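You operate a simulated robot arm through the tools that you are given. There is no shell and no other tool.

The job below is to be done with a simulated robot arm. You get a single attempt, and the scene is never put back.

JOB
Find the broken core with the probe and move its link to the spare socket.
Fine: tracer at LINK, probe the studs till OPEN shows, put the probe back in its stand, switch the tracer off, then move that core's link plug. Set down upright: tracer probe.

It is judged by the outcome, as a careful person would: the job done as asked, and still so three seconds after it is handed in. It fails if anything else is knocked over, pushed out of place, dropped, spilled or broken.

ROBOT AND FRAMES
A 6-joint arm with a fingered hand, fixed in place. Base frame: the origin is at the foot of the arm, x ahead of it, y to its left, z up; the work surface is at about z = 760. Readings come in mm, degrees, newtons and seconds.
With the tool pointing down near the work surface it reaches from about 160 to 880 mm from the base axis. Its first joint turns from -166.0 to 166.0 degrees. Payload 5 kg.
The TCP is the grasp point between the finger pads, 37 mm short of the fingertips. In the tool frame z runs along the fingers and y along their closing line. The gripper opens to 124 mm. The gripper's body begins 43 mm behind the TCP. The gripper is a hand of 3 fingers: y runs from the thumb to the fingers, the wrist lies at [-21, -125, -215] in the tool frame, and closing takes about 1.5 s.
Orientation is that of the tool frame in the base frame, as [roll, pitch, yaw] about the fixed x, y, z axes, in that order (R = Rz(yaw) Ry(pitch) Rx(roll)). With the fingers straight down and the wrist toward the robot, the tool's x, y and z point along [0, 1, 0], [1, 0, 0] and [0, 0, -1] of the base frame.

CONTROLS
- The arm moves only by the tool apply_moves. Its argument "motion" is a list that holds one entry, the list of rows, each a list of 6 numbers: the shift along the base's x, y, z in units of 500 mm (1.0 is 500 mm), then the turn, a rotation vector about the base's x, y, z in units of 180 degrees (1.0 is 180 degrees). In form: [[[dx, dy, dz, wx, wy, wz], ...]]. A call has 1 to 20 rows; each row is the pose to reach, as a shift and turn from the pose commanded when the call began. "claw" is the gripper command, from -1 (shut) to 1 (fully open), values between in proportion, set as the call begins (left out, the last holds). A call with a number of a shift or a turn outside -1 to 1 is refused whole. Rows are played at 5 a second. More than 50 mm and 8.6 degrees between two rows, or a gripper value outside its range, and nothing of the call is played. Where a pose cannot be reached the arm comes as near as it can. A force on the tool above 40 N (or 10 N above the force at the start of the call, whichever is more), or a blocked arm, ends the call early, and 0.2 s more pass. The fingers move at their own pace (about 72 mm/s each) and stop on an object; they squeeze with about 24 N. The grip force told is the motor's: it shows also when the fingers shut on nothing. Time passes only in rows, and 0.2 s behind the last, so rows that repeat a pose let the fingers close. It gives the time, the measured TCP pose, the force on the tool (base axes), the opening and the grip force at its end, in the units of the frame above (readings bear some noise), with the torque about the TCP (base axes, N m) and any sound that the robot's microphone picked up.
- Cameras (640 x 400 px; columns grow to the right, rows downward): "scene" is fixed at [49.8, -502.3, 1586.4]; the picture's right is [0.50, -0.87, 0.00], its down [-0.54, -0.31, -0.78] and it looks along [0.68, 0.39, -0.63] (base axes); focal length 280 px, centre (320, 200). "wrist" rides on the gripper at [72, -104, -154] in the tool frame; the picture's right is [-0.83, 0.26, -0.49], its down [-0.51, -0.72, 0.47] and it looks along [-0.23, 0.64, 0.73] (tool axes); focal length 243 px, centre (320, 200). There is no depth. A picture from a camera that has moved, and an enlarged one, comes with that camera's place and axes in the base frame and with its lens.
- get_image(camera): a new picture of that camera. It takes no simulated time.
- finger_targets(index, middle, thumb_bend, thumb_turn): sets how far each is bent, from 0 (flat) to 1 (curled in); at 0.3 the hand is open as for a grip, at 0.7 the pads meet at the TCP. One left out holds its place. A second passes; each finger stops where it meets its share of the squeeze, and holds until it gets a number again. A gripper value or a shape takes the hand back. It gives what a move gives, with no picture; readings hold the bend of each and the force on the fingers (four entries, about 0 where the hand has none), thumb and palm. thumb_turn goes from beside the hand (0) to across from the fingers (1), as for a grip.
- hand_shape(shape): the hand has 3 fingers and takes this shape, open, in about a second: jaw (thumb against the fingers, like two jaws); tri (thumb and two fingers); tip (a fingertip pinch); poke (one finger out to press); point (the index stretched); flat (the hand flat); cup (the hand cupped); fist (a fist). The gripper value then closes the fingers along that shape, each until it touches; the sizes above hold for jaw. It gives what a move gives, with no picture.
- inspect(camera, box): a new picture of the part [left, top, right, bottom] of that camera's present view, enlarged. It takes no simulated time.
- hand_in(): hands the job in; it is judged then, once.

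Nothing tells you positions but the pictures and the camera data. Unless the task says otherwise, let go and move clear before handing in.

The tools are called as a command line: name --argument value ..., lists and objects as JSON in quotes. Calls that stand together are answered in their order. apply_moves: Moves the arm, as the interface text tells. Its arguments: {"type":"object","properties":{"motion":{"type":"array"},"claw":{"type":"number"}},"required":["motion"]} The other tools are called the same way: hand_shape (shape) gives the hand a shape; finger_targets (index, middle, thumb_bend, thumb_turn) moves the fingers one by one; get_image (camera) takes a picture; inspect (camera, box) takes an enlarged picture of a part of a camera's view; hand_in () hands the job in.

At the start:

```text
time_s: 0.0
tcp_pos: [739.0, -85.1, 1227.5]
tool_rot: [180.0, 0.0, 90.0]
contact_force: [0.1, -1.1, -0.2]
wrist_torque: [0.01, 0.01, -0.03]
gripper_width: 123.5
grip_force: 0.1
shape: jaw
bend: [0.3, 0.3, 0.3, 0.98]
finger forces: [0.1, 0.0, 0.0, 0.0, 0.0, 0.0]
```

scene: 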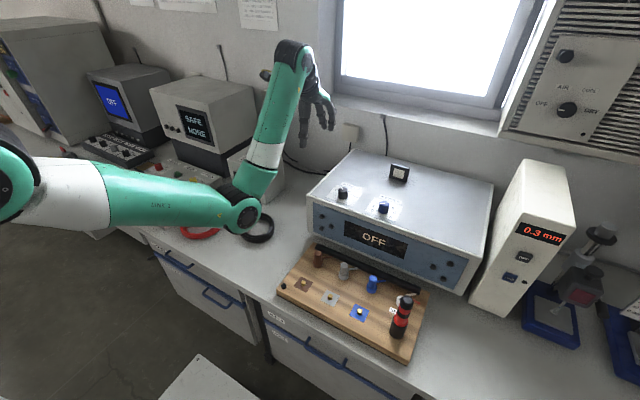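
wrist: 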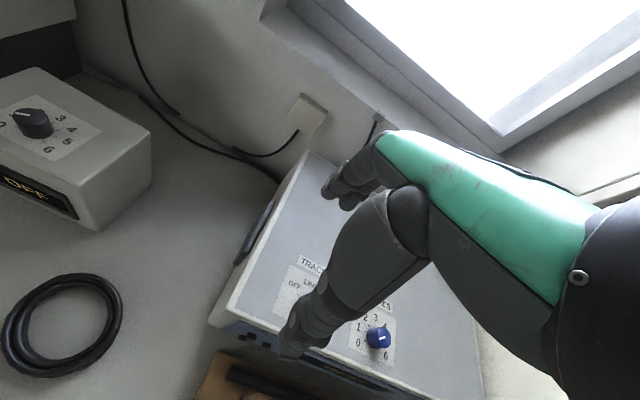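

I see a bench with a grey box instrument (display OFF, knobs on top) and a wooden board with studs, links and a red/black probe. I'll look closer before moving.

inspect --camera "scene" --box '[270, 230, 430, 370]'

inspect --camera "scene" --box '[300, 150, 500, 290]'

inspect --camera "wrist" --box '[200, 230, 440, 400]'

inspect --camera "scene" --box '[460, 140, 640, 380]'

```text
2.86 times, centred on (350, 300) of scene
camera zoom: at [49.8, -502.3, 1586.4], right [0.5, -0.87, 0.0], down [-0.54, -0.31, -0.78], along [0.68, 0.39, -0.63], focal length 799 px, centre (234, -86)
```

zoom: 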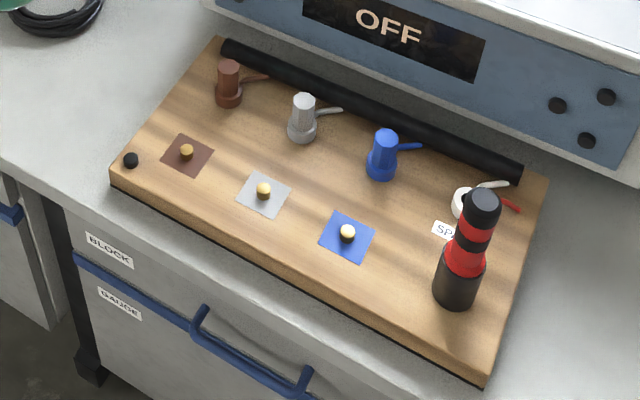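

```text
2.86 times, centred on (400, 220) of scene
camera zoom: at [49.8, -502.3, 1586.4], right [0.5, -0.87, 0.0], down [-0.54, -0.31, -0.78], along [0.68, 0.39, -0.63], focal length 799 px, centre (91, 143)
```

zoom: 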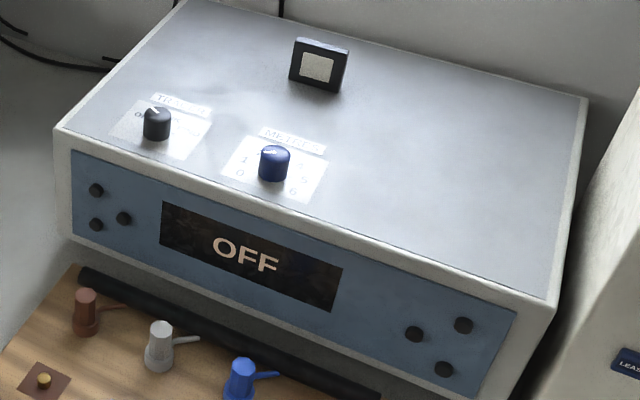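

```text
2.35 times, centred on (320, 315) of wrist
camera zoom: at [635.2, -12.5, 1381.8], right [0.26, -0.83, 0.49], down [-0.72, -0.51, -0.47], along [0.64, -0.23, -0.73], focal length 571 px, centre (320, -71)
```

zoom: 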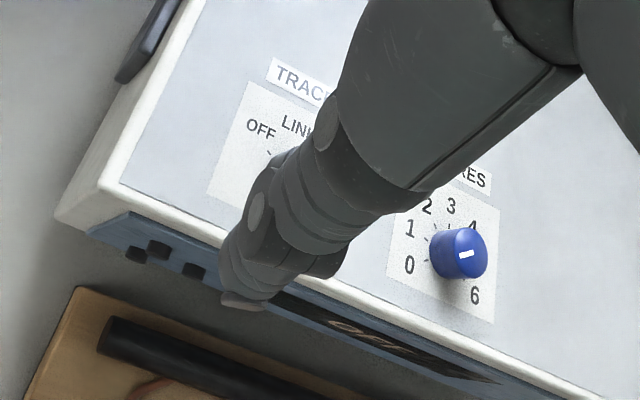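

```text
1.67 times, centred on (550, 260) of scene
camera zoom: at [49.8, -502.3, 1586.4], right [0.5, -0.87, 0.0], down [-0.54, -0.31, -0.78], along [0.68, 0.39, -0.63], focal length 466 px, centre (-63, 100)
```

zoom: 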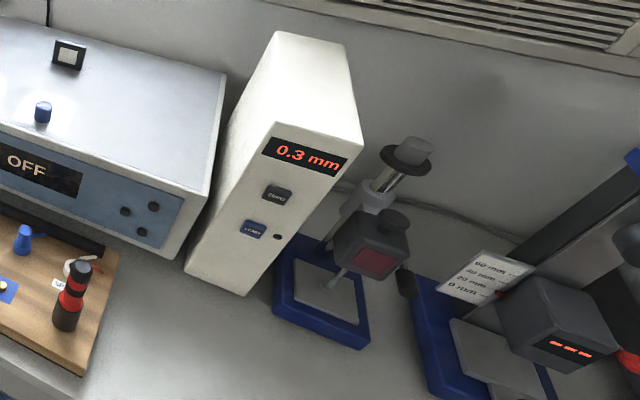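

I put the studs near x≈500 (y≈-181, -282, -382), the plugs near x≈592, the spare socket near (593,-481), the probe near (497,-500), and the tracer knob near (771,-180,985). I'll shift the hand to get clearer wrist views.

apply_moves --motion '[[[-0.05, 0, 0, 0, 0, 0], [-0.1, -0.05, 0, 0, 0, 0], [-0.15, -0.1, 0, 0, 0, 0], [-0.2, -0.15, 0, 0, 0, 0], [-0.25, -0.2, 0, 0, 0, 0], [-0.25, -0.25, 0, 0, 0, 0], [-0.25, -0.25, 0, 0, 0, 0]]]'

get_image --camera "wrist"

get_image --camera "scene"

```text
time_s: 1.6
tcp_pos: [644.2, -218.0, 1190.7]
tool_rot: [179.8, 0.0, 90.0]
contact_force: [0.3, -0.4, 0.7]
wrist_torque: [-0.02, 0.0, 0.04]
gripper_width: 123.7
grip_force: 0.1
shape: jaw
bend: [0.3, 0.3, 0.3, 0.98]
finger forces: [0.0, 0.1, 0.1, 0.1, 0.0, 0.1]
out of reach, approached as far as the arm can: row 2, 3, 4, 5, 6, 7
```

```text
taken
camera wrist: at [539.6, -144.5, 1345.6], right [0.26, -0.83, 0.49], down [-0.72, -0.51, -0.47], along [0.64, -0.23, -0.73], focal length 243 px, centre (320, 200)
```

wrist: 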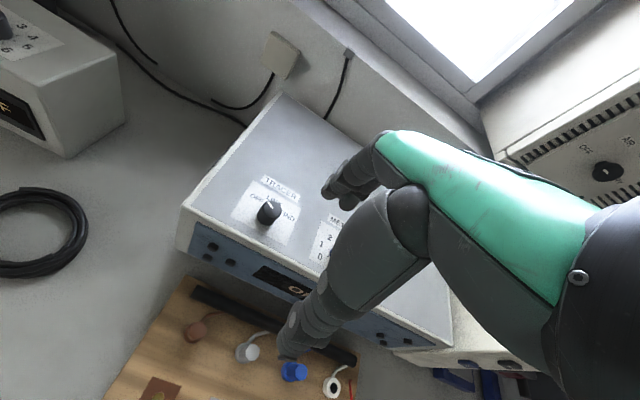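

```text
taken
```

scene: 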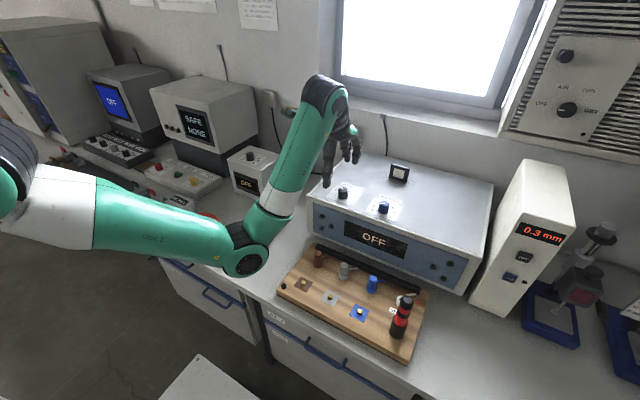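

inspect --camera "wrist" --box '[220, 160, 340, 270]'

inspect --camera "wrist" --box '[100, 270, 400, 400]'

```text
3.64 times, centred on (280, 215) of wrist
camera zoom: at [539.6, -144.5, 1345.6], right [0.26, -0.83, 0.49], down [-0.72, -0.51, -0.47], along [0.64, -0.23, -0.73], focal length 882 px, centre (466, 146)
```

zoom: 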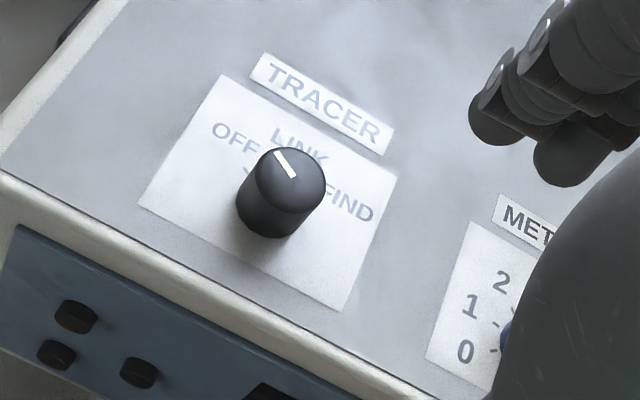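

```text
2.13 times, centred on (250, 335) of wrist
camera zoom: at [539.6, -144.5, 1345.6], right [0.26, -0.83, 0.49], down [-0.72, -0.51, -0.47], along [0.64, -0.23, -0.73], focal length 518 px, centre (469, -88)
```

zoom: 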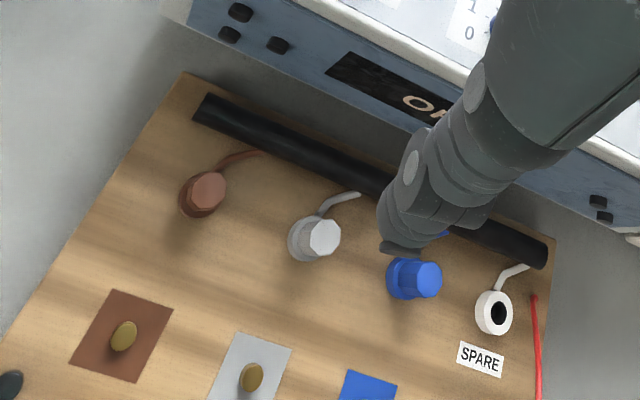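

The tracer knob is at about (767,-179), top z≈1003, panel z≈972; its pointer is on OFF (front-left), and LINK lies straight ahead (+x), so it needs about -55° of turn. I'll move above the knob and pre-rotate the hand.

apply_moves --motion '[[[0.08, 0.02, -0.04, 0, 0, 0.04], [0.16, 0.04, -0.08, 0, 0, 0.08], [0.2, 0.06, -0.1, 0, 0, 0.12], [0.2, 0.06, -0.1, 0, 0, 0.14], [0.2, 0.06, -0.1, 0, 0, 0.14]]]' --claw 0.2

get_image --camera "wrist"

get_image --camera "scene"

```text
time_s: 2.8
tcp_pos: [745.6, -186.2, 1138.3]
tool_rot: [-180.0, -0.1, 115.2]
contact_force: [0.1, -0.4, -0.7]
wrist_torque: [0.01, -0.01, 0.0]
gripper_width: 74.9
grip_force: 0.1
shape: jaw
bend: [0.73, 0.41, 0.64, 1.0]
finger forces: [0.1, 0.0, 0.1, 0.1, 0.1, 0.1]
```

```text
taken
camera wrist: at [619.7, -166.2, 1293.1], right [0.59, -0.64, 0.49], down [-0.44, -0.77, -0.47], along [0.68, 0.06, -0.73], focal length 243 px, centre (320, 200)
```

wrist: 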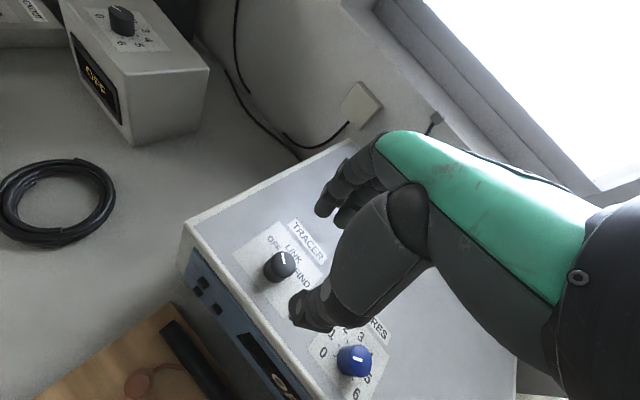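

```text
taken
```

scene: 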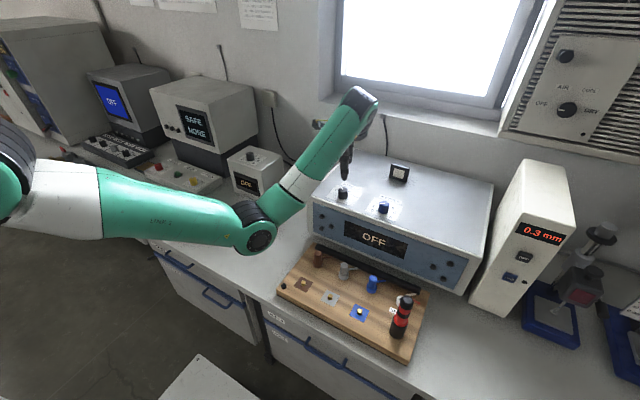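

inspect --camera "wrist" --box '[220, 140, 420, 340]'

inspect --camera "scene" --box '[300, 80, 420, 220]'

```text
2.00 times, centred on (320, 240) of wrist
camera zoom: at [619.7, -166.2, 1293.1], right [0.59, -0.64, 0.49], down [-0.44, -0.77, -0.47], along [0.68, 0.06, -0.73], focal length 485 px, centre (320, 120)
```

zoom: 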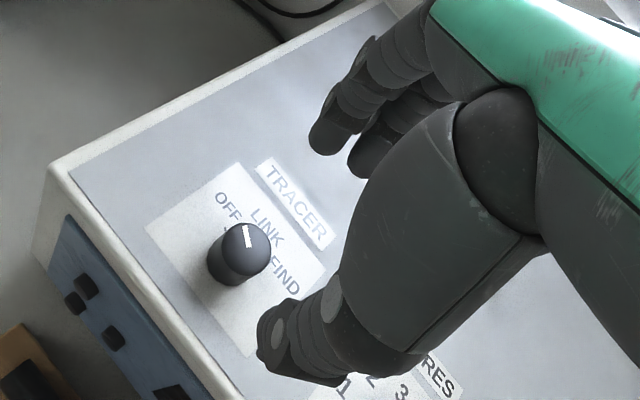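

```text
2.86 times, centred on (360, 150) of scene
camera zoom: at [49.8, -502.3, 1586.4], right [0.5, -0.87, 0.0], down [-0.54, -0.31, -0.78], along [0.68, 0.39, -0.63], focal length 799 px, centre (206, 343)
```

zoom: 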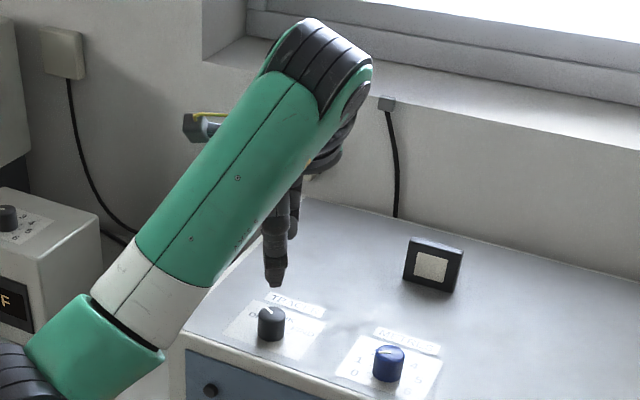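

The fingers straddle the TCP as described, so I'll centre over the knob at (768,-178) and descend so that the fingertips stop about 9 mm above the panel.

apply_moves --motion '[[[0.045, 0.016, -0.04, 0, 0, 0], [0.045, 0.016, -0.1, 0, 0, 0], [0.045, 0.016, -0.15, 0, 0, 0], [0.045, 0.016, -0.2, 0, 0, 0], [0.045, 0.016, -0.2, 0, 0, 0]]]' --claw 0.2

get_image --camera "wrist"

inspect --camera "scene" --box '[300, 80, 420, 220]'

```text
time_s: 4.0
tcp_pos: [768.5, -180.3, 1038.5]
tool_rot: [-180.0, 0.0, 115.2]
contact_force: [-0.3, 0.2, -0.8]
wrist_torque: [0.02, 0.0, -0.02]
gripper_width: 74.7
grip_force: 0.1
shape: jaw
bend: [0.73, 0.41, 0.64, 1.0]
finger forces: [0.1, 0.1, 0.1, 0.0, 0.0, 0.1]
```

```text
taken
camera wrist: at [642.3, -158.7, 1193.3], right [0.59, -0.64, 0.49], down [-0.44, -0.77, -0.47], along [0.68, 0.06, -0.73], focal length 243 px, centre (320, 200)
```

wrist: 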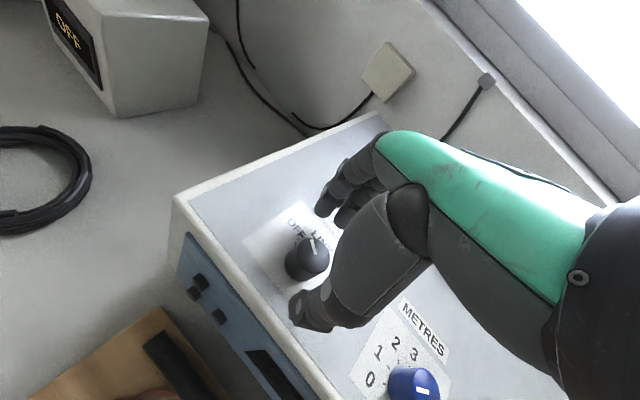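

```text
2.86 times, centred on (360, 150) of scene
camera zoom: at [49.8, -502.3, 1586.4], right [0.5, -0.87, 0.0], down [-0.54, -0.31, -0.78], along [0.68, 0.39, -0.63], focal length 799 px, centre (206, 343)
```

zoom: 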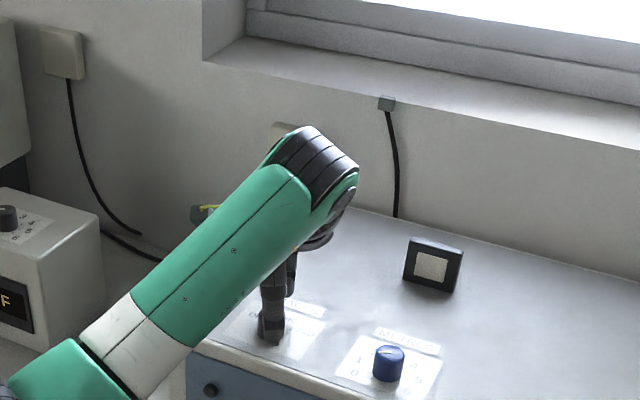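

inspect --camera "wrist" --box '[250, 170, 400, 340]'

```text
2.35 times, centred on (325, 255) of wrist
camera zoom: at [642.3, -158.7, 1193.3], right [0.59, -0.64, 0.49], down [-0.44, -0.77, -0.47], along [0.68, 0.06, -0.73], focal length 571 px, centre (308, 71)
```

zoom: 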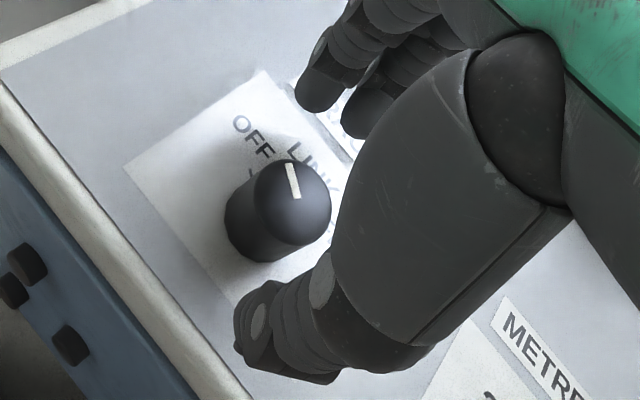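

The knob centre computes to (769,-180), right under the TCP. I'll descend 22 mm, then close.

apply_moves --motion '[[[0, 0, -0.02, 0, 0, 0], [0, 0, -0.044, 0, 0, 0], [0, 0, -0.044, 0, 0, 0]]]' --claw 0.2

apply_moves --motion '[[[0, 0, 0, 0, 0, 0], [0, 0, 0, 0, 0, 0], [0, 0, 0, 0, 0, 0], [0, 0, 0, 0, 0, 0], [0, 0, 0, 0, 0, 0], [0, 0, 0, 0, 0, 0]]]' --claw -0.6

inspect --camera "wrist" --box '[250, 170, 400, 340]'

```text
time_s: 4.8
tcp_pos: [767.2, -179.6, 1016.4]
tool_rot: [180.0, -0.1, 115.2]
contact_force: [-0.5, 0.0, 0.5]
wrist_torque: [0.0, -0.02, 0.01]
gripper_width: 75.0
grip_force: 0.1
shape: jaw
bend: [0.73, 0.41, 0.64, 1.0]
finger forces: [0.0, 0.1, 0.0, 0.0, 0.0, 0.0]
```

```text
time_s: 6.2
tcp_pos: [768.1, -179.7, 1017.8]
tool_rot: [-180.0, 0.0, 115.2]
contact_force: [-4.3, -2.3, 3.7]
wrist_torque: [-0.08, 0.22, -0.01]
gripper_width: 26.3
grip_force: 0.0
shape: jaw
bend: [0.73, 0.59, 0.73, 1.0]
finger forces: [0.0, 0.0, 0.0, 0.0, 6.3, 0.0]
```

```text
2.35 times, centred on (325, 255) of wrist
camera zoom: at [642.0, -157.3, 1172.3], right [0.59, -0.64, 0.49], down [-0.44, -0.77, -0.47], along [0.68, 0.06, -0.73], focal length 571 px, centre (308, 71)
```

zoom: 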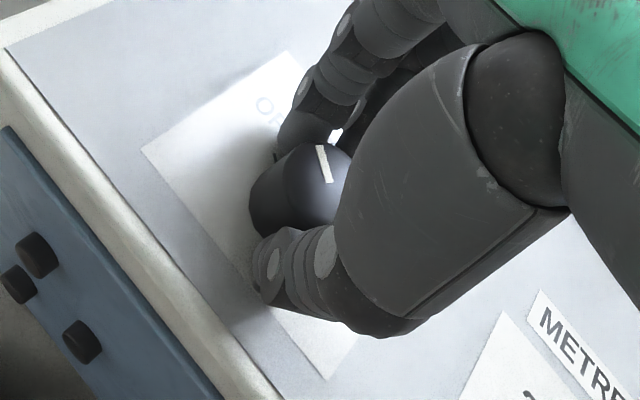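

The thumb touches the knob but the fingers are not yet firm, so I'll close fully for a firm hold.

apply_moves --motion '[[[0, 0, 0, 0, 0, 0], [0, 0, 0, 0, 0, 0], [0, 0, 0, 0, 0, 0], [0, 0, 0, 0, 0, 0], [0, 0, 0, 0, 0, 0]]]' --claw -1

inspect --camera "wrist" --box '[250, 170, 400, 340]'

```text
time_s: 7.4
tcp_pos: [766.2, -178.5, 1017.9]
tool_rot: [180.0, 0.0, 115.2]
contact_force: [-3.2, -0.4, 0.8]
wrist_torque: [-0.05, 0.18, 0.05]
gripper_width: 23.4
grip_force: 24.1
shape: jaw
bend: [0.73, 0.64, 0.73, 1.0]
finger forces: [12.7, 6.1, 0.0, 0.0, 24.8, 0.0]
```

```text
2.35 times, centred on (325, 255) of wrist
camera zoom: at [642.1, -157.3, 1172.0], right [0.59, -0.64, 0.49], down [-0.44, -0.77, -0.47], along [0.68, 0.06, -0.73], focal length 571 px, centre (308, 71)
```

zoom: 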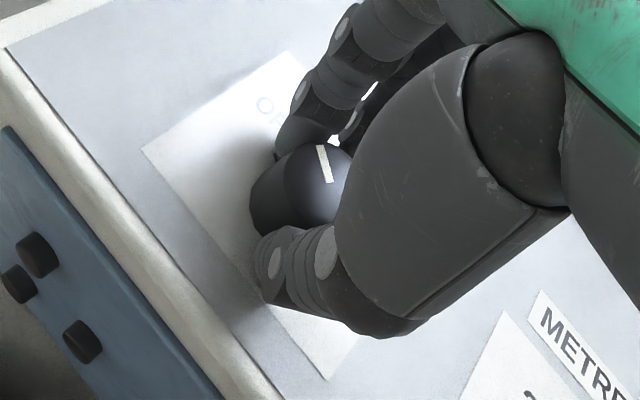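

The knob is held firmly, so I'll turn it clockwise in small steps and check the display.

apply_moves --motion '[[[0, 0, 0, 0, 0, -0.04], [0, 0, 0, 0, 0, -0.08], [0, 0, 0, 0, 0, -0.12], [0, 0, 0, 0, 0, -0.16], [0, 0, 0, 0, 0, -0.2], [0, 0, 0, 0, 0, -0.24], [0, 0, 0, 0, 0, -0.26], [0, 0, 0, 0, 0, -0.26]]]' --claw -1

get_image --camera "wrist"

inspect --camera "scene" --box '[300, 150, 460, 290]'

```text
time_s: 9.2
tcp_pos: [767.9, -181.2, 1017.4]
tool_rot: [-180.0, 0.0, 68.4]
contact_force: [-5.6, -6.2, -0.8]
wrist_torque: [-0.15, 0.15, 0.04]
gripper_width: 23.0
grip_force: 23.7
shape: jaw
bend: [0.73, 0.64, 0.73, 1.0]
finger forces: [12.4, 10.0, 0.1, 0.0, 27.6, 0.0]
```

```text
taken
camera wrist: at [697.7, -73.3, 1171.9], right [-0.06, -0.87, 0.49], down [-0.86, -0.2, -0.47], along [0.51, -0.45, -0.73], focal length 243 px, centre (320, 200)
```

wrist: 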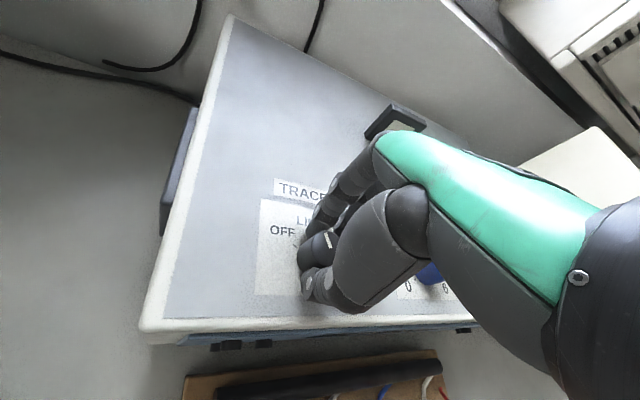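

```text
2.86 times, centred on (380, 220) of scene
camera zoom: at [49.8, -502.3, 1586.4], right [0.5, -0.87, 0.0], down [-0.54, -0.31, -0.78], along [0.68, 0.39, -0.63], focal length 799 px, centre (149, 143)
```

zoom: 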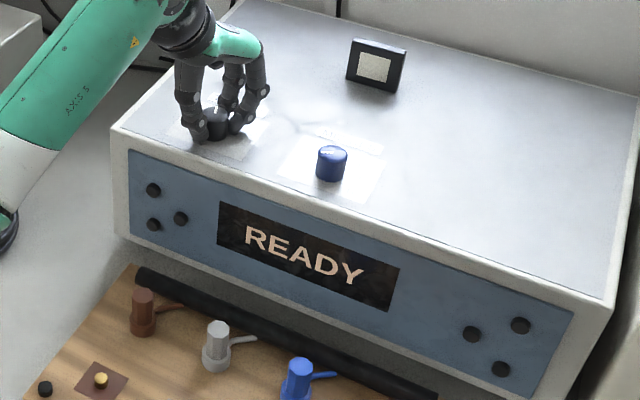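

inspect --camera "wrist" --box '[260, 170, 390, 310]'

```text
2.86 times, centred on (325, 240) of wrist
camera zoom: at [697.7, -73.3, 1171.9], right [-0.06, -0.87, 0.49], down [-0.86, -0.2, -0.47], along [0.51, -0.45, -0.73], focal length 693 px, centre (306, 86)
```

zoom: 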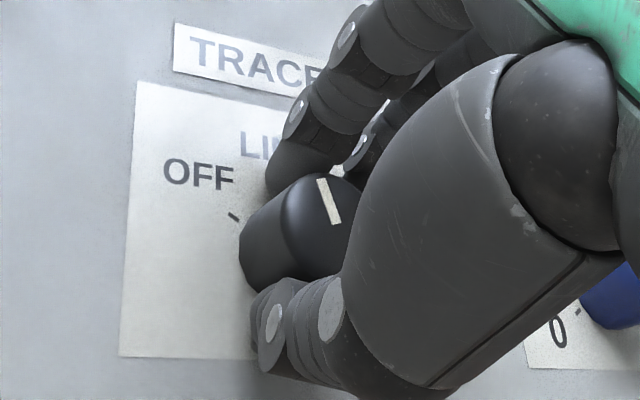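

READY shows with the pointer about 12° short of LINK's centre; I'll turn another 10°, release, and rise.

apply_moves --motion '[[[0, 0, 0, 0, 0, -0.03], [0, 0, 0, 0, 0, -0.06], [0, 0, 0, 0, 0, -0.06]]]' --claw -1

apply_moves --motion '[[[0, 0, 0, 0, 0, 0], [0, 0, 0, 0, 0, 0], [0, 0, 0, 0, 0, 0], [0, 0, 0, 0, 0, 0], [0, 0, 0, 0, 0, 0]]]' --claw 0.2

apply_moves --motion '[[[0, 0, 0.05, 0, 0, 0], [0, 0, 0.1, 0, 0, 0], [0, 0, 0.2, 0, 0, 0], [0, 0, 0.2, 0, 0, 0]]]'

inspect --camera "wrist" --box '[260, 170, 390, 310]'

inspect --camera "scene" --box '[300, 150, 460, 290]'

```text
time_s: 10.0
tcp_pos: [767.9, -181.5, 1017.6]
tool_rot: [-179.9, 0.0, 57.5]
contact_force: [-8.1, -5.8, 1.9]
wrist_torque: [-0.13, 0.26, 0.02]
gripper_width: 23.2
grip_force: 24.2
shape: jaw
bend: [0.73, 0.64, 0.73, 1.0]
finger forces: [11.7, 10.7, 0.1, 0.0, 28.3, 0.0]
```

```text
time_s: 11.2
tcp_pos: [768.2, -180.3, 1016.6]
tool_rot: [-180.0, 0.0, 57.6]
contact_force: [-0.5, -0.8, 0.0]
wrist_torque: [0.01, -0.01, -0.01]
gripper_width: 73.7
grip_force: 0.0
shape: jaw
bend: [0.73, 0.41, 0.65, 1.0]
finger forces: [0.0, 0.0, 0.0, 0.0, 0.1, 0.0]
```

```text
time_s: 12.2
tcp_pos: [769.7, -178.3, 1116.7]
tool_rot: [180.0, 0.1, 57.6]
contact_force: [0.2, -0.4, -0.9]
wrist_torque: [0.02, -0.01, -0.01]
gripper_width: 74.2
grip_force: 0.0
shape: jaw
bend: [0.73, 0.41, 0.65, 1.0]
finger forces: [0.0, 0.0, 0.0, 0.0, 0.0, 0.0]
```

```text
2.86 times, centred on (325, 240) of wrist
camera zoom: at [719.3, -61.9, 1271.5], right [-0.22, -0.84, 0.49], down [-0.88, -0.04, -0.47], along [0.42, -0.54, -0.73], focal length 693 px, centre (306, 86)
```

zoom: 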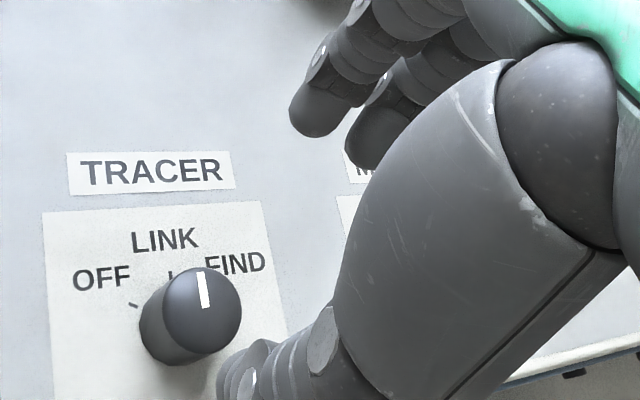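

```text
2.86 times, centred on (380, 220) of scene
camera zoom: at [49.8, -502.3, 1586.4], right [0.5, -0.87, 0.0], down [-0.54, -0.31, -0.78], along [0.68, 0.39, -0.63], focal length 799 px, centre (149, 143)
```

zoom: 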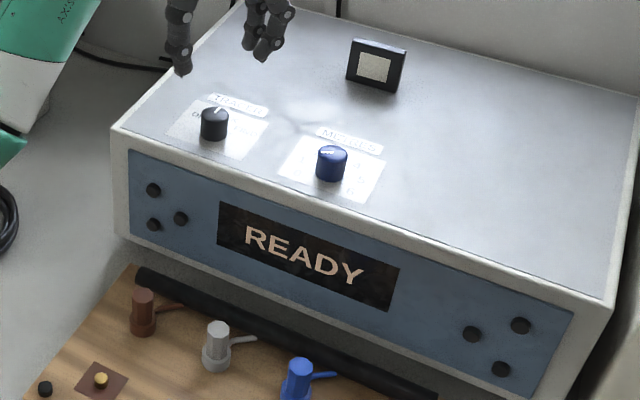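

The tracer is at LINK and READY is showing. Next I'll move over toward the probe area, high above the board, to see the probe and its stand.

apply_moves --motion '[[[-0.06, -0.05, 0, 0, 0, 0], [-0.12, -0.1, 0, 0, 0, 0], [-0.18, -0.15, 0, 0, 0, 0], [-0.24, -0.2, 0, 0, 0, 0], [-0.3, -0.25, 0, 0, 0, 0], [-0.36, -0.3, 0, 0, 0, 0], [-0.42, -0.35, -0.03, 0, 0, 0], [-0.48, -0.4, -0.06, 0, 0, 0], [-0.54, -0.42, -0.08, 0, 0, 0], [-0.6, -0.44, -0.1, 0, 0, 0], [-0.6, -0.44, -0.1, 0, 0, 0]]]'

get_image --camera "wrist"

get_image --camera "scene"

```text
time_s: 14.6
tcp_pos: [467.5, -402.0, 1066.5]
tool_rot: [180.0, 0.0, 57.6]
contact_force: [-0.6, 0.2, -0.1]
wrist_torque: [-0.02, -0.03, 0.03]
gripper_width: 73.9
grip_force: 0.0
shape: jaw
bend: [0.73, 0.41, 0.65, 1.0]
finger forces: [0.1, 0.0, 0.1, 0.1, 0.0, 0.0]
```

```text
taken
camera wrist: at [417.7, -283.4, 1220.8], right [-0.22, -0.84, 0.49], down [-0.88, -0.04, -0.47], along [0.42, -0.54, -0.73], focal length 243 px, centre (320, 200)
```

wrist: 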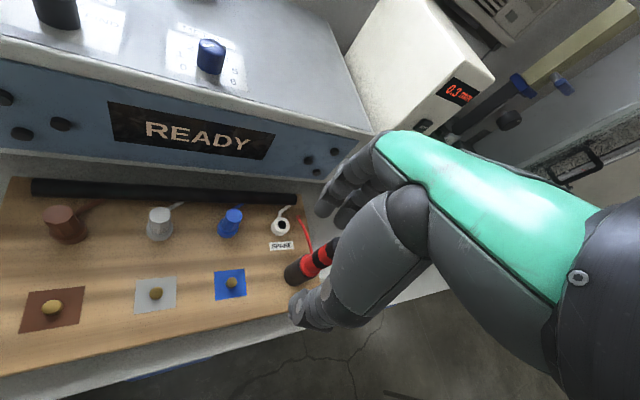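

```text
taken
```

scene: 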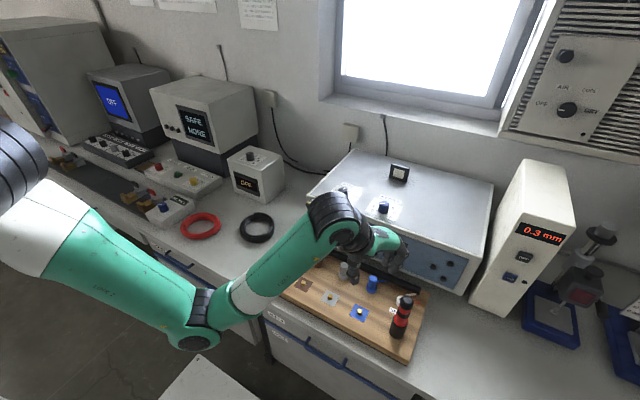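

inspect --camera "scene" --box '[370, 270, 440, 350]'

inspect --camera "wrist" --box '[210, 180, 370, 340]'

```text
5.00 times, centred on (405, 310) of scene
camera zoom: at [49.8, -502.3, 1586.4], right [0.5, -0.87, 0.0], down [-0.54, -0.31, -0.78], along [0.68, 0.39, -0.63], focal length 1398 px, centre (-105, -350)
```

zoom: 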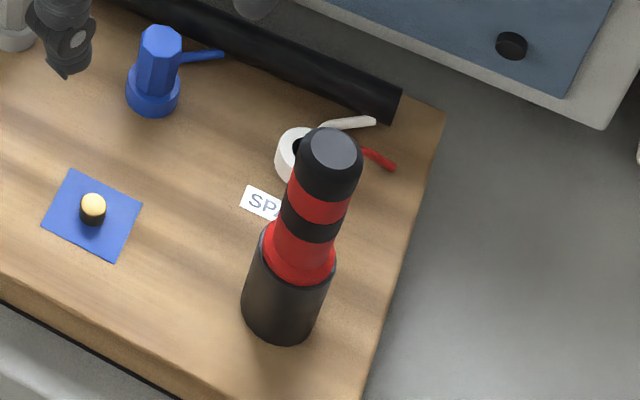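

```text
2.50 times, centred on (290, 260) of wrist
camera zoom: at [417.7, -283.4, 1220.8], right [-0.22, -0.84, 0.49], down [-0.88, -0.04, -0.47], along [0.42, -0.54, -0.73], focal length 606 px, centre (395, 50)
```

zoom: 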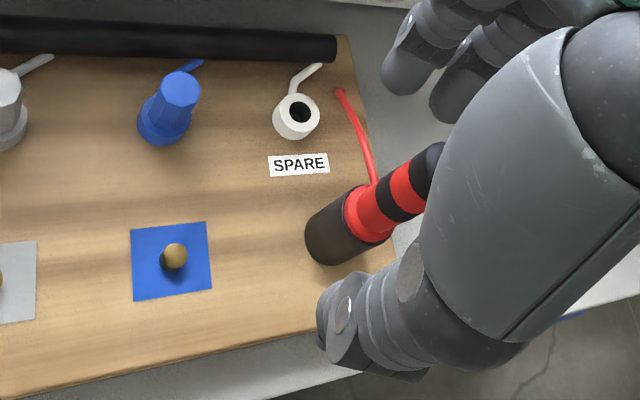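

The probe stands upright at about (498,-499): stand up to z≈862, handle up to z≈953 with ~30 mm diameter. I'll go above it and check alignment before descending.

apply_moves --motion '[[[0.02, -0.065, 0, 0, 0, 0], [0.04, -0.13, 0, 0, 0, 0], [0.062, -0.193, 0, 0, 0, 0], [0.062, -0.193, -0.06, 0, 0, 0], [0.062, -0.193, -0.1, 0, 0, 0], [0.062, -0.193, -0.1, 0, 0, 0]]]' --claw 0.3

get_image --camera "wrist"

inspect --camera "scene" --box '[340, 200, 480, 360]'

```text
time_s: 16.0
tcp_pos: [500.7, -496.1, 1016.7]
tool_rot: [-180.0, -0.1, 57.5]
contact_force: [-0.5, 0.4, -1.2]
wrist_torque: [0.01, 0.01, -0.01]
gripper_width: 80.4
grip_force: 0.1
shape: jaw
bend: [0.28, 0.39, 0.62, 1.0]
finger forces: [0.1, 0.0, 0.0, 0.0, 0.0, 0.1]
```

```text
taken
camera wrist: at [450.9, -378.2, 1171.5], right [-0.22, -0.84, 0.49], down [-0.88, -0.04, -0.47], along [0.42, -0.54, -0.73], focal length 243 px, centre (320, 200)
```

wrist: 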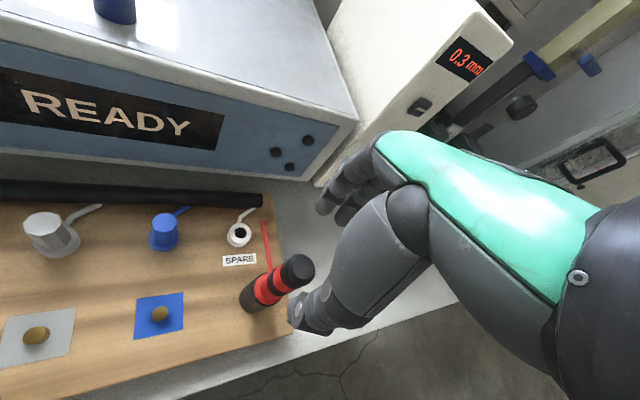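

```text
2.50 times, centred on (410, 280) of scene
camera zoom: at [49.8, -502.3, 1586.4], right [0.5, -0.87, 0.0], down [-0.54, -0.31, -0.78], along [0.68, 0.39, -0.63], focal length 699 px, centre (95, 0)
```

zoom: 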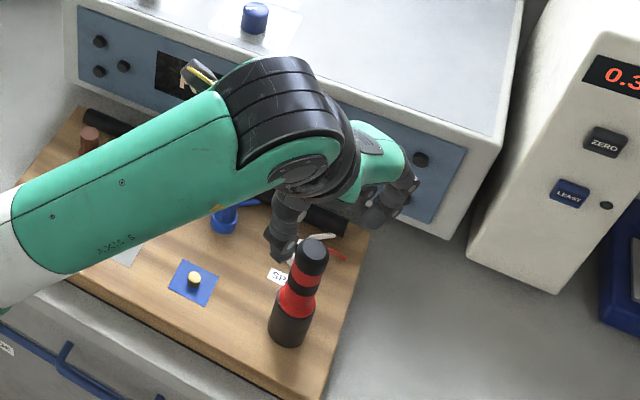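

inspect --camera "wrist" --box '[220, 200, 360, 340]'

```text
2.86 times, centred on (290, 270) of wrist
camera zoom: at [450.9, -378.2, 1171.5], right [-0.22, -0.84, 0.49], down [-0.88, -0.04, -0.47], along [0.42, -0.54, -0.73], focal length 693 px, centre (406, 0)
```

zoom: 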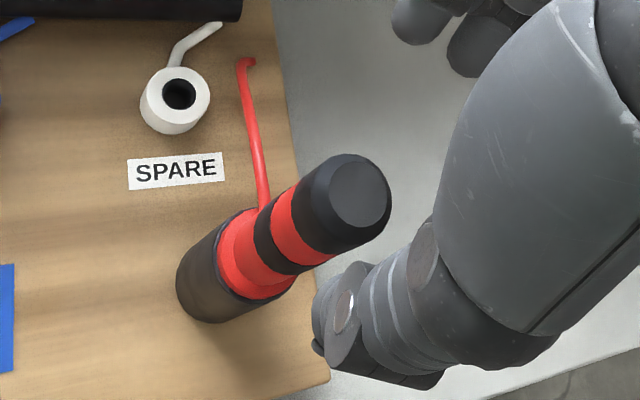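

The probe top computes to (497.5,-499), centred under the hand. I'll descend to TCP z≈913 and grip the handle.

apply_moves --motion '[[[-0.002, -0.003, -0.05, 0, 0, 0], [-0.002, -0.003, -0.1, 0, 0, 0], [-0.002, -0.003, -0.15, 0, 0, 0], [-0.002, -0.003, -0.2, 0, 0, 0], [-0.002, -0.003, -0.206, 0, 0, 0], [-0.002, -0.003, -0.206, 0, 0, 0]]]' --claw 0.3

get_image --camera "wrist"

inspect --camera "scene" --box '[340, 200, 480, 360]'

```text
time_s: 17.4
tcp_pos: [497.6, -497.2, 913.4]
tool_rot: [180.0, -0.1, 57.6]
contact_force: [-0.7, 0.1, -0.5]
wrist_torque: [0.0, -0.02, 0.01]
gripper_width: 80.0
grip_force: 0.1
shape: jaw
bend: [0.28, 0.39, 0.62, 1.0]
finger forces: [0.0, 0.0, 0.0, 0.1, 0.1, 0.0]
```

```text
taken
camera wrist: at [448.8, -380.0, 1069.5], right [-0.22, -0.84, 0.49], down [-0.88, -0.04, -0.47], along [0.42, -0.54, -0.73], focal length 243 px, centre (320, 200)
```

wrist: 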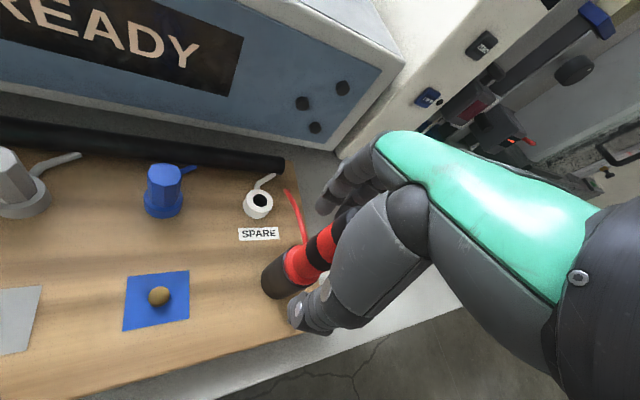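

```text
2.50 times, centred on (410, 280) of scene
camera zoom: at [49.8, -502.3, 1586.4], right [0.5, -0.87, 0.0], down [-0.54, -0.31, -0.78], along [0.68, 0.39, -0.63], focal length 699 px, centre (95, 0)
```

zoom: 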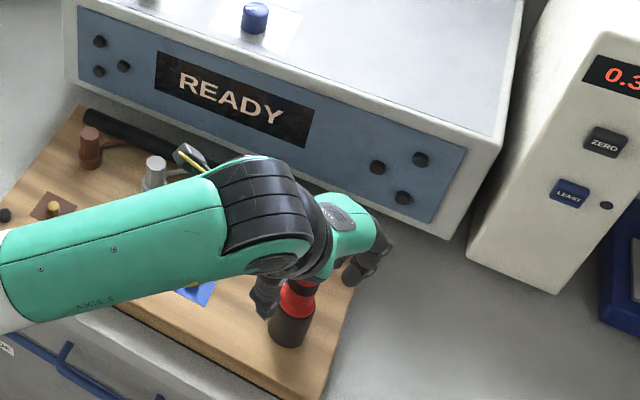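

Positioned around the handle with no contact; now close.

apply_moves --motion '[[[0, 0, 0, 0, 0, 0], [0, 0, 0, 0, 0, 0], [0, 0, 0, 0, 0, 0], [0, 0, 0, 0, 0, 0], [0, 0, 0, 0, 0, 0], [0, 0, 0, 0, 0, 0], [0, 0, 0, 0, 0, 0], [0, 0, 0, 0, 0, 0]]]' --claw -1

inspect --camera "wrist" --box '[220, 140, 400, 340]'

inspect --camera "scene" --box '[340, 200, 480, 360]'

```text
time_s: 19.2
tcp_pos: [497.8, -497.9, 915.5]
tool_rot: [-180.0, 0.1, 57.6]
contact_force: [0.6, -0.9, -0.5]
wrist_torque: [0.0, 0.02, 0.01]
gripper_width: 21.1
grip_force: 23.9
shape: jaw
bend: [0.72, 0.68, 0.74, 1.0]
finger forces: [14.0, 6.5, 0.0, 0.0, 21.1, 0.0]
```

```text
2.00 times, centred on (310, 240) of wrist
camera zoom: at [448.9, -380.0, 1069.7], right [-0.22, -0.84, 0.49], down [-0.88, -0.04, -0.47], along [0.42, -0.54, -0.73], focal length 485 px, centre (340, 120)
```

zoom: 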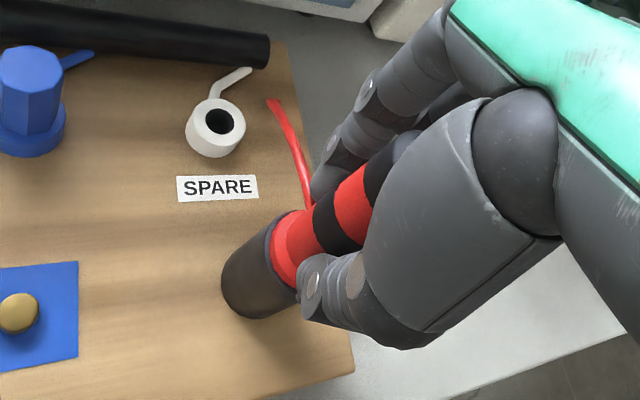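

```text
2.50 times, centred on (410, 280) of scene
camera zoom: at [49.8, -502.3, 1586.4], right [0.5, -0.87, 0.0], down [-0.54, -0.31, -0.78], along [0.68, 0.39, -0.63], focal length 699 px, centre (95, 0)
```

zoom: 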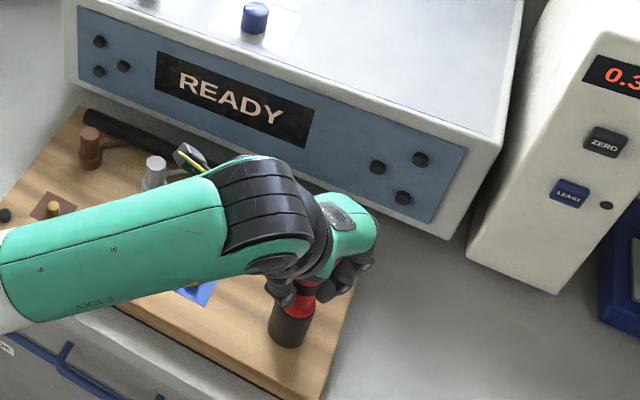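

Firm grip (24 N). I'll lift straight up 100 mm and look at the tip.

apply_moves --motion '[[[0, 0, 0.02, 0, 0, 0], [0, 0, 0.06, 0, 0, 0], [0, 0, 0.1, 0, 0, 0], [0, 0, 0.15, 0, 0, 0], [0, 0, 0.2, 0, 0, 0], [0, 0, 0.2, 0, 0, 0]]]'

get_image --camera "wrist"

inspect --camera "scene" --box '[340, 200, 480, 360]'

```text
time_s: 20.6
tcp_pos: [496.6, -496.9, 1014.2]
tool_rot: [-179.9, 0.0, 57.7]
contact_force: [-0.3, -0.5, -0.6]
wrist_torque: [-0.02, 0.02, -0.04]
gripper_width: 21.5
grip_force: 24.2
shape: jaw
bend: [0.72, 0.68, 0.74, 1.0]
finger forces: [13.9, 6.6, 0.0, 0.0, 21.1, 0.0]
```

```text
taken
camera wrist: at [447.7, -379.4, 1168.8], right [-0.22, -0.84, 0.49], down [-0.88, -0.04, -0.47], along [0.42, -0.54, -0.73], focal length 243 px, centre (320, 200)
```

wrist: 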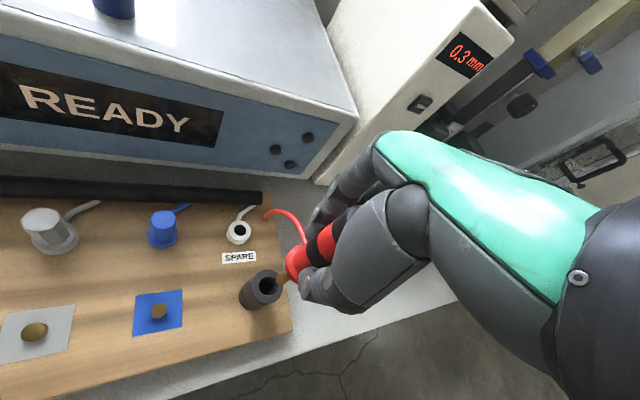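

```text
2.50 times, centred on (410, 280) of scene
camera zoom: at [49.8, -502.3, 1586.4], right [0.5, -0.87, 0.0], down [-0.54, -0.31, -0.78], along [0.68, 0.39, -0.63], focal length 699 px, centre (95, 0)
```

zoom: 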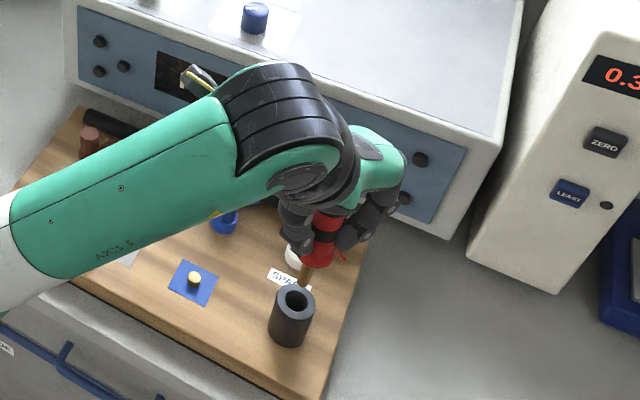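

inspect --camera "wrist" --box '[220, 200, 360, 340]'

inspect --camera "scene" --box '[370, 260, 440, 350]'

```text
2.86 times, centred on (290, 270) of wrist
camera zoom: at [447.7, -379.4, 1168.8], right [-0.22, -0.84, 0.49], down [-0.88, -0.04, -0.47], along [0.42, -0.54, -0.73], focal length 693 px, centre (406, 0)
```

zoom: 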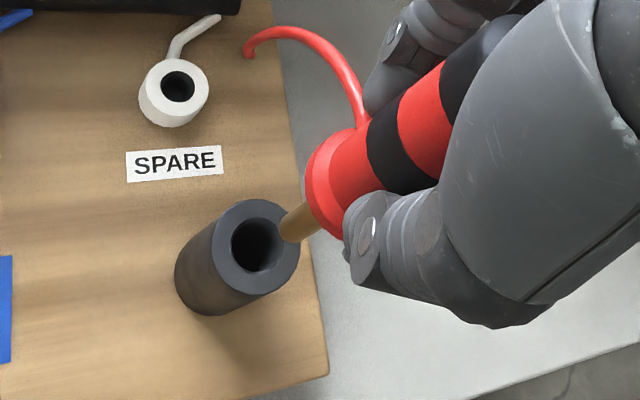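

```text
4.44 times, centred on (405, 305) of scene
camera zoom: at [49.8, -502.3, 1586.4], right [0.5, -0.87, 0.0], down [-0.54, -0.31, -0.78], along [0.68, 0.39, -0.63], focal length 1243 px, centre (-58, -267)
```

zoom: 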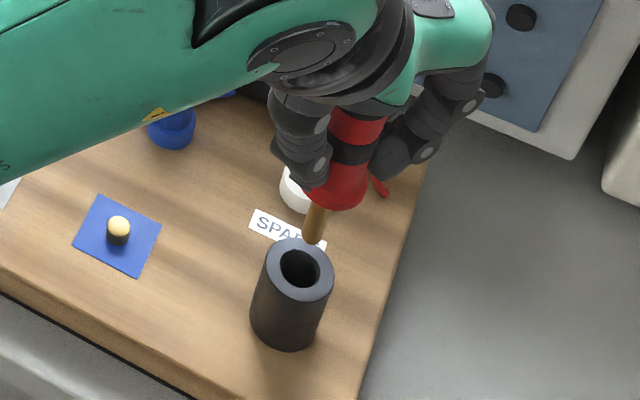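

The probe hangs vertically, its tip about 125 mm below the TCP at (497.5,-498.5). The blue stud is at about (498.5,-381), top ~z 799, so I'll move over it and come to just above.

apply_moves --motion '[[[0.0, 0.06, 0, 0, 0, 0], [0.001, 0.12, 0, 0, 0, 0], [0.002, 0.18, 0, 0, 0, 0], [0.002, 0.235, 0, 0, 0, 0], [0.002, 0.235, -0.05, 0, 0, 0], [0.002, 0.235, -0.1, 0, 0, 0], [0.002, 0.235, -0.15, 0, 0, 0], [0.002, 0.235, -0.15, 0, 0, 0]]]'

get_image --camera "wrist"

inspect --camera "wrist" --box '[220, 200, 360, 340]'

inspect --camera "scene" --box '[320, 240, 420, 350]'

```text
time_s: 22.4
tcp_pos: [501.3, -378.9, 939.7]
tool_rot: [-179.9, 0.1, 57.6]
contact_force: [0.8, -0.7, -1.6]
wrist_torque: [0.01, 0.0, -0.01]
gripper_width: 21.4
grip_force: 24.3
shape: jaw
bend: [0.72, 0.68, 0.74, 1.0]
finger forces: [14.0, 6.7, 0.1, 0.1, 21.1, 0.0]
```

```text
taken
camera wrist: at [451.7, -261.9, 1094.2], right [-0.22, -0.84, 0.49], down [-0.88, -0.04, -0.47], along [0.42, -0.54, -0.73], focal length 243 px, centre (320, 200)
```

wrist: 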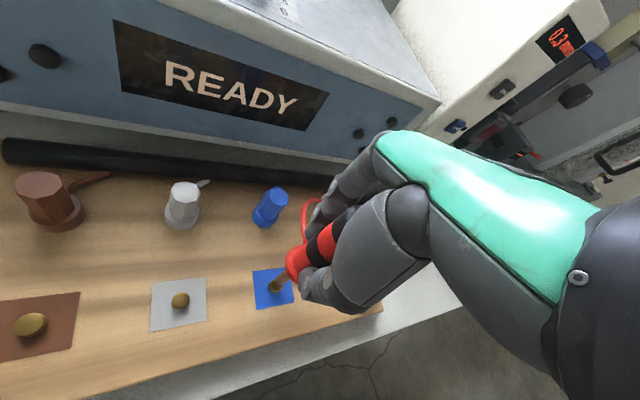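

```text
2.86 times, centred on (290, 270) of wrist
camera zoom: at [451.7, -261.9, 1094.2], right [-0.22, -0.84, 0.49], down [-0.88, -0.04, -0.47], along [0.42, -0.54, -0.73], focal length 693 px, centre (406, 0)
```

zoom: 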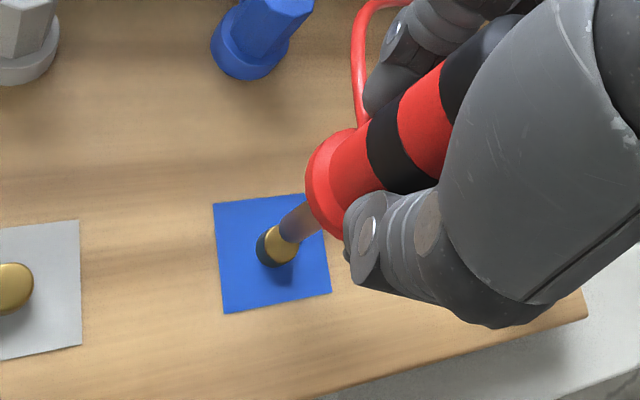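

```text
3.64 times, centred on (370, 295) of scene
camera zoom: at [49.8, -502.3, 1586.4], right [0.5, -0.87, 0.0], down [-0.54, -0.31, -0.78], along [0.68, 0.39, -0.63], focal length 1017 px, centre (138, -146)
```

zoom: 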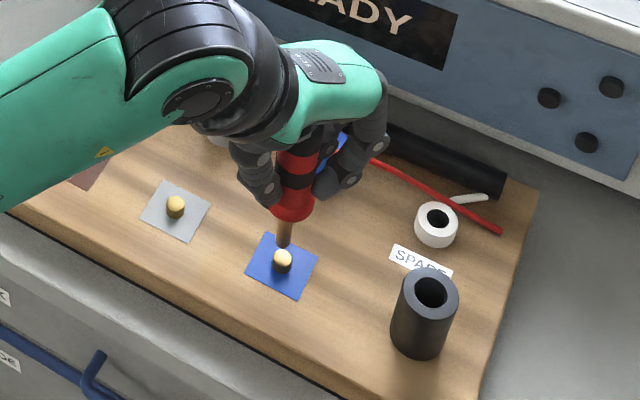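

The tip sits directly above the blue stud, with about 15 mm to go. I'll lower gently.

apply_moves --motion '[[[0, 0, -0.008, 0, 0, 0], [0, 0, -0.016, 0, 0, 0], [0, 0, -0.02, 0, 0, 0], [0, 0, -0.024, 0, 0, 0], [0, 0, -0.024, 0, 0, 0]]]'

get_image --camera "wrist"

inspect --camera "wrist" --box '[220, 200, 360, 340]'

```text
time_s: 23.6
tcp_pos: [501.1, -379.8, 928.2]
tool_rot: [179.9, 0.0, 57.5]
contact_force: [-0.4, 0.2, -0.5]
wrist_torque: [-0.01, 0.01, 0.01]
gripper_width: 21.4
grip_force: 24.4
shape: jaw
bend: [0.72, 0.68, 0.74, 1.0]
finger forces: [14.1, 6.7, 0.0, 0.0, 21.1, 0.1]
```

```text
taken
camera wrist: at [450.8, -261.8, 1081.9], right [-0.22, -0.84, 0.49], down [-0.88, -0.04, -0.47], along [0.42, -0.54, -0.73], focal length 243 px, centre (320, 200)
```

wrist: 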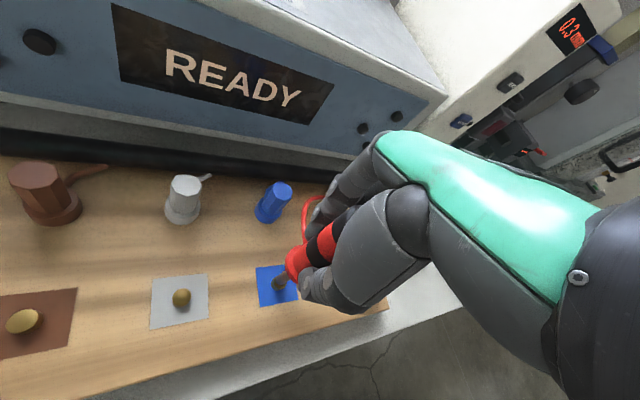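

```text
2.86 times, centred on (290, 270) of wrist
camera zoom: at [450.8, -261.8, 1081.9], right [-0.22, -0.84, 0.49], down [-0.88, -0.04, -0.47], along [0.42, -0.54, -0.73], focal length 693 px, centre (406, 0)
```

zoom: 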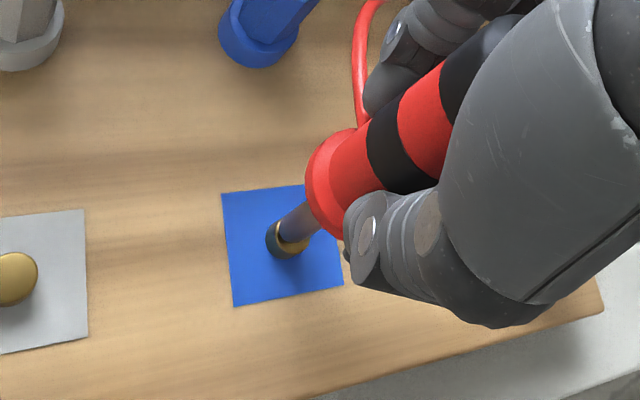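

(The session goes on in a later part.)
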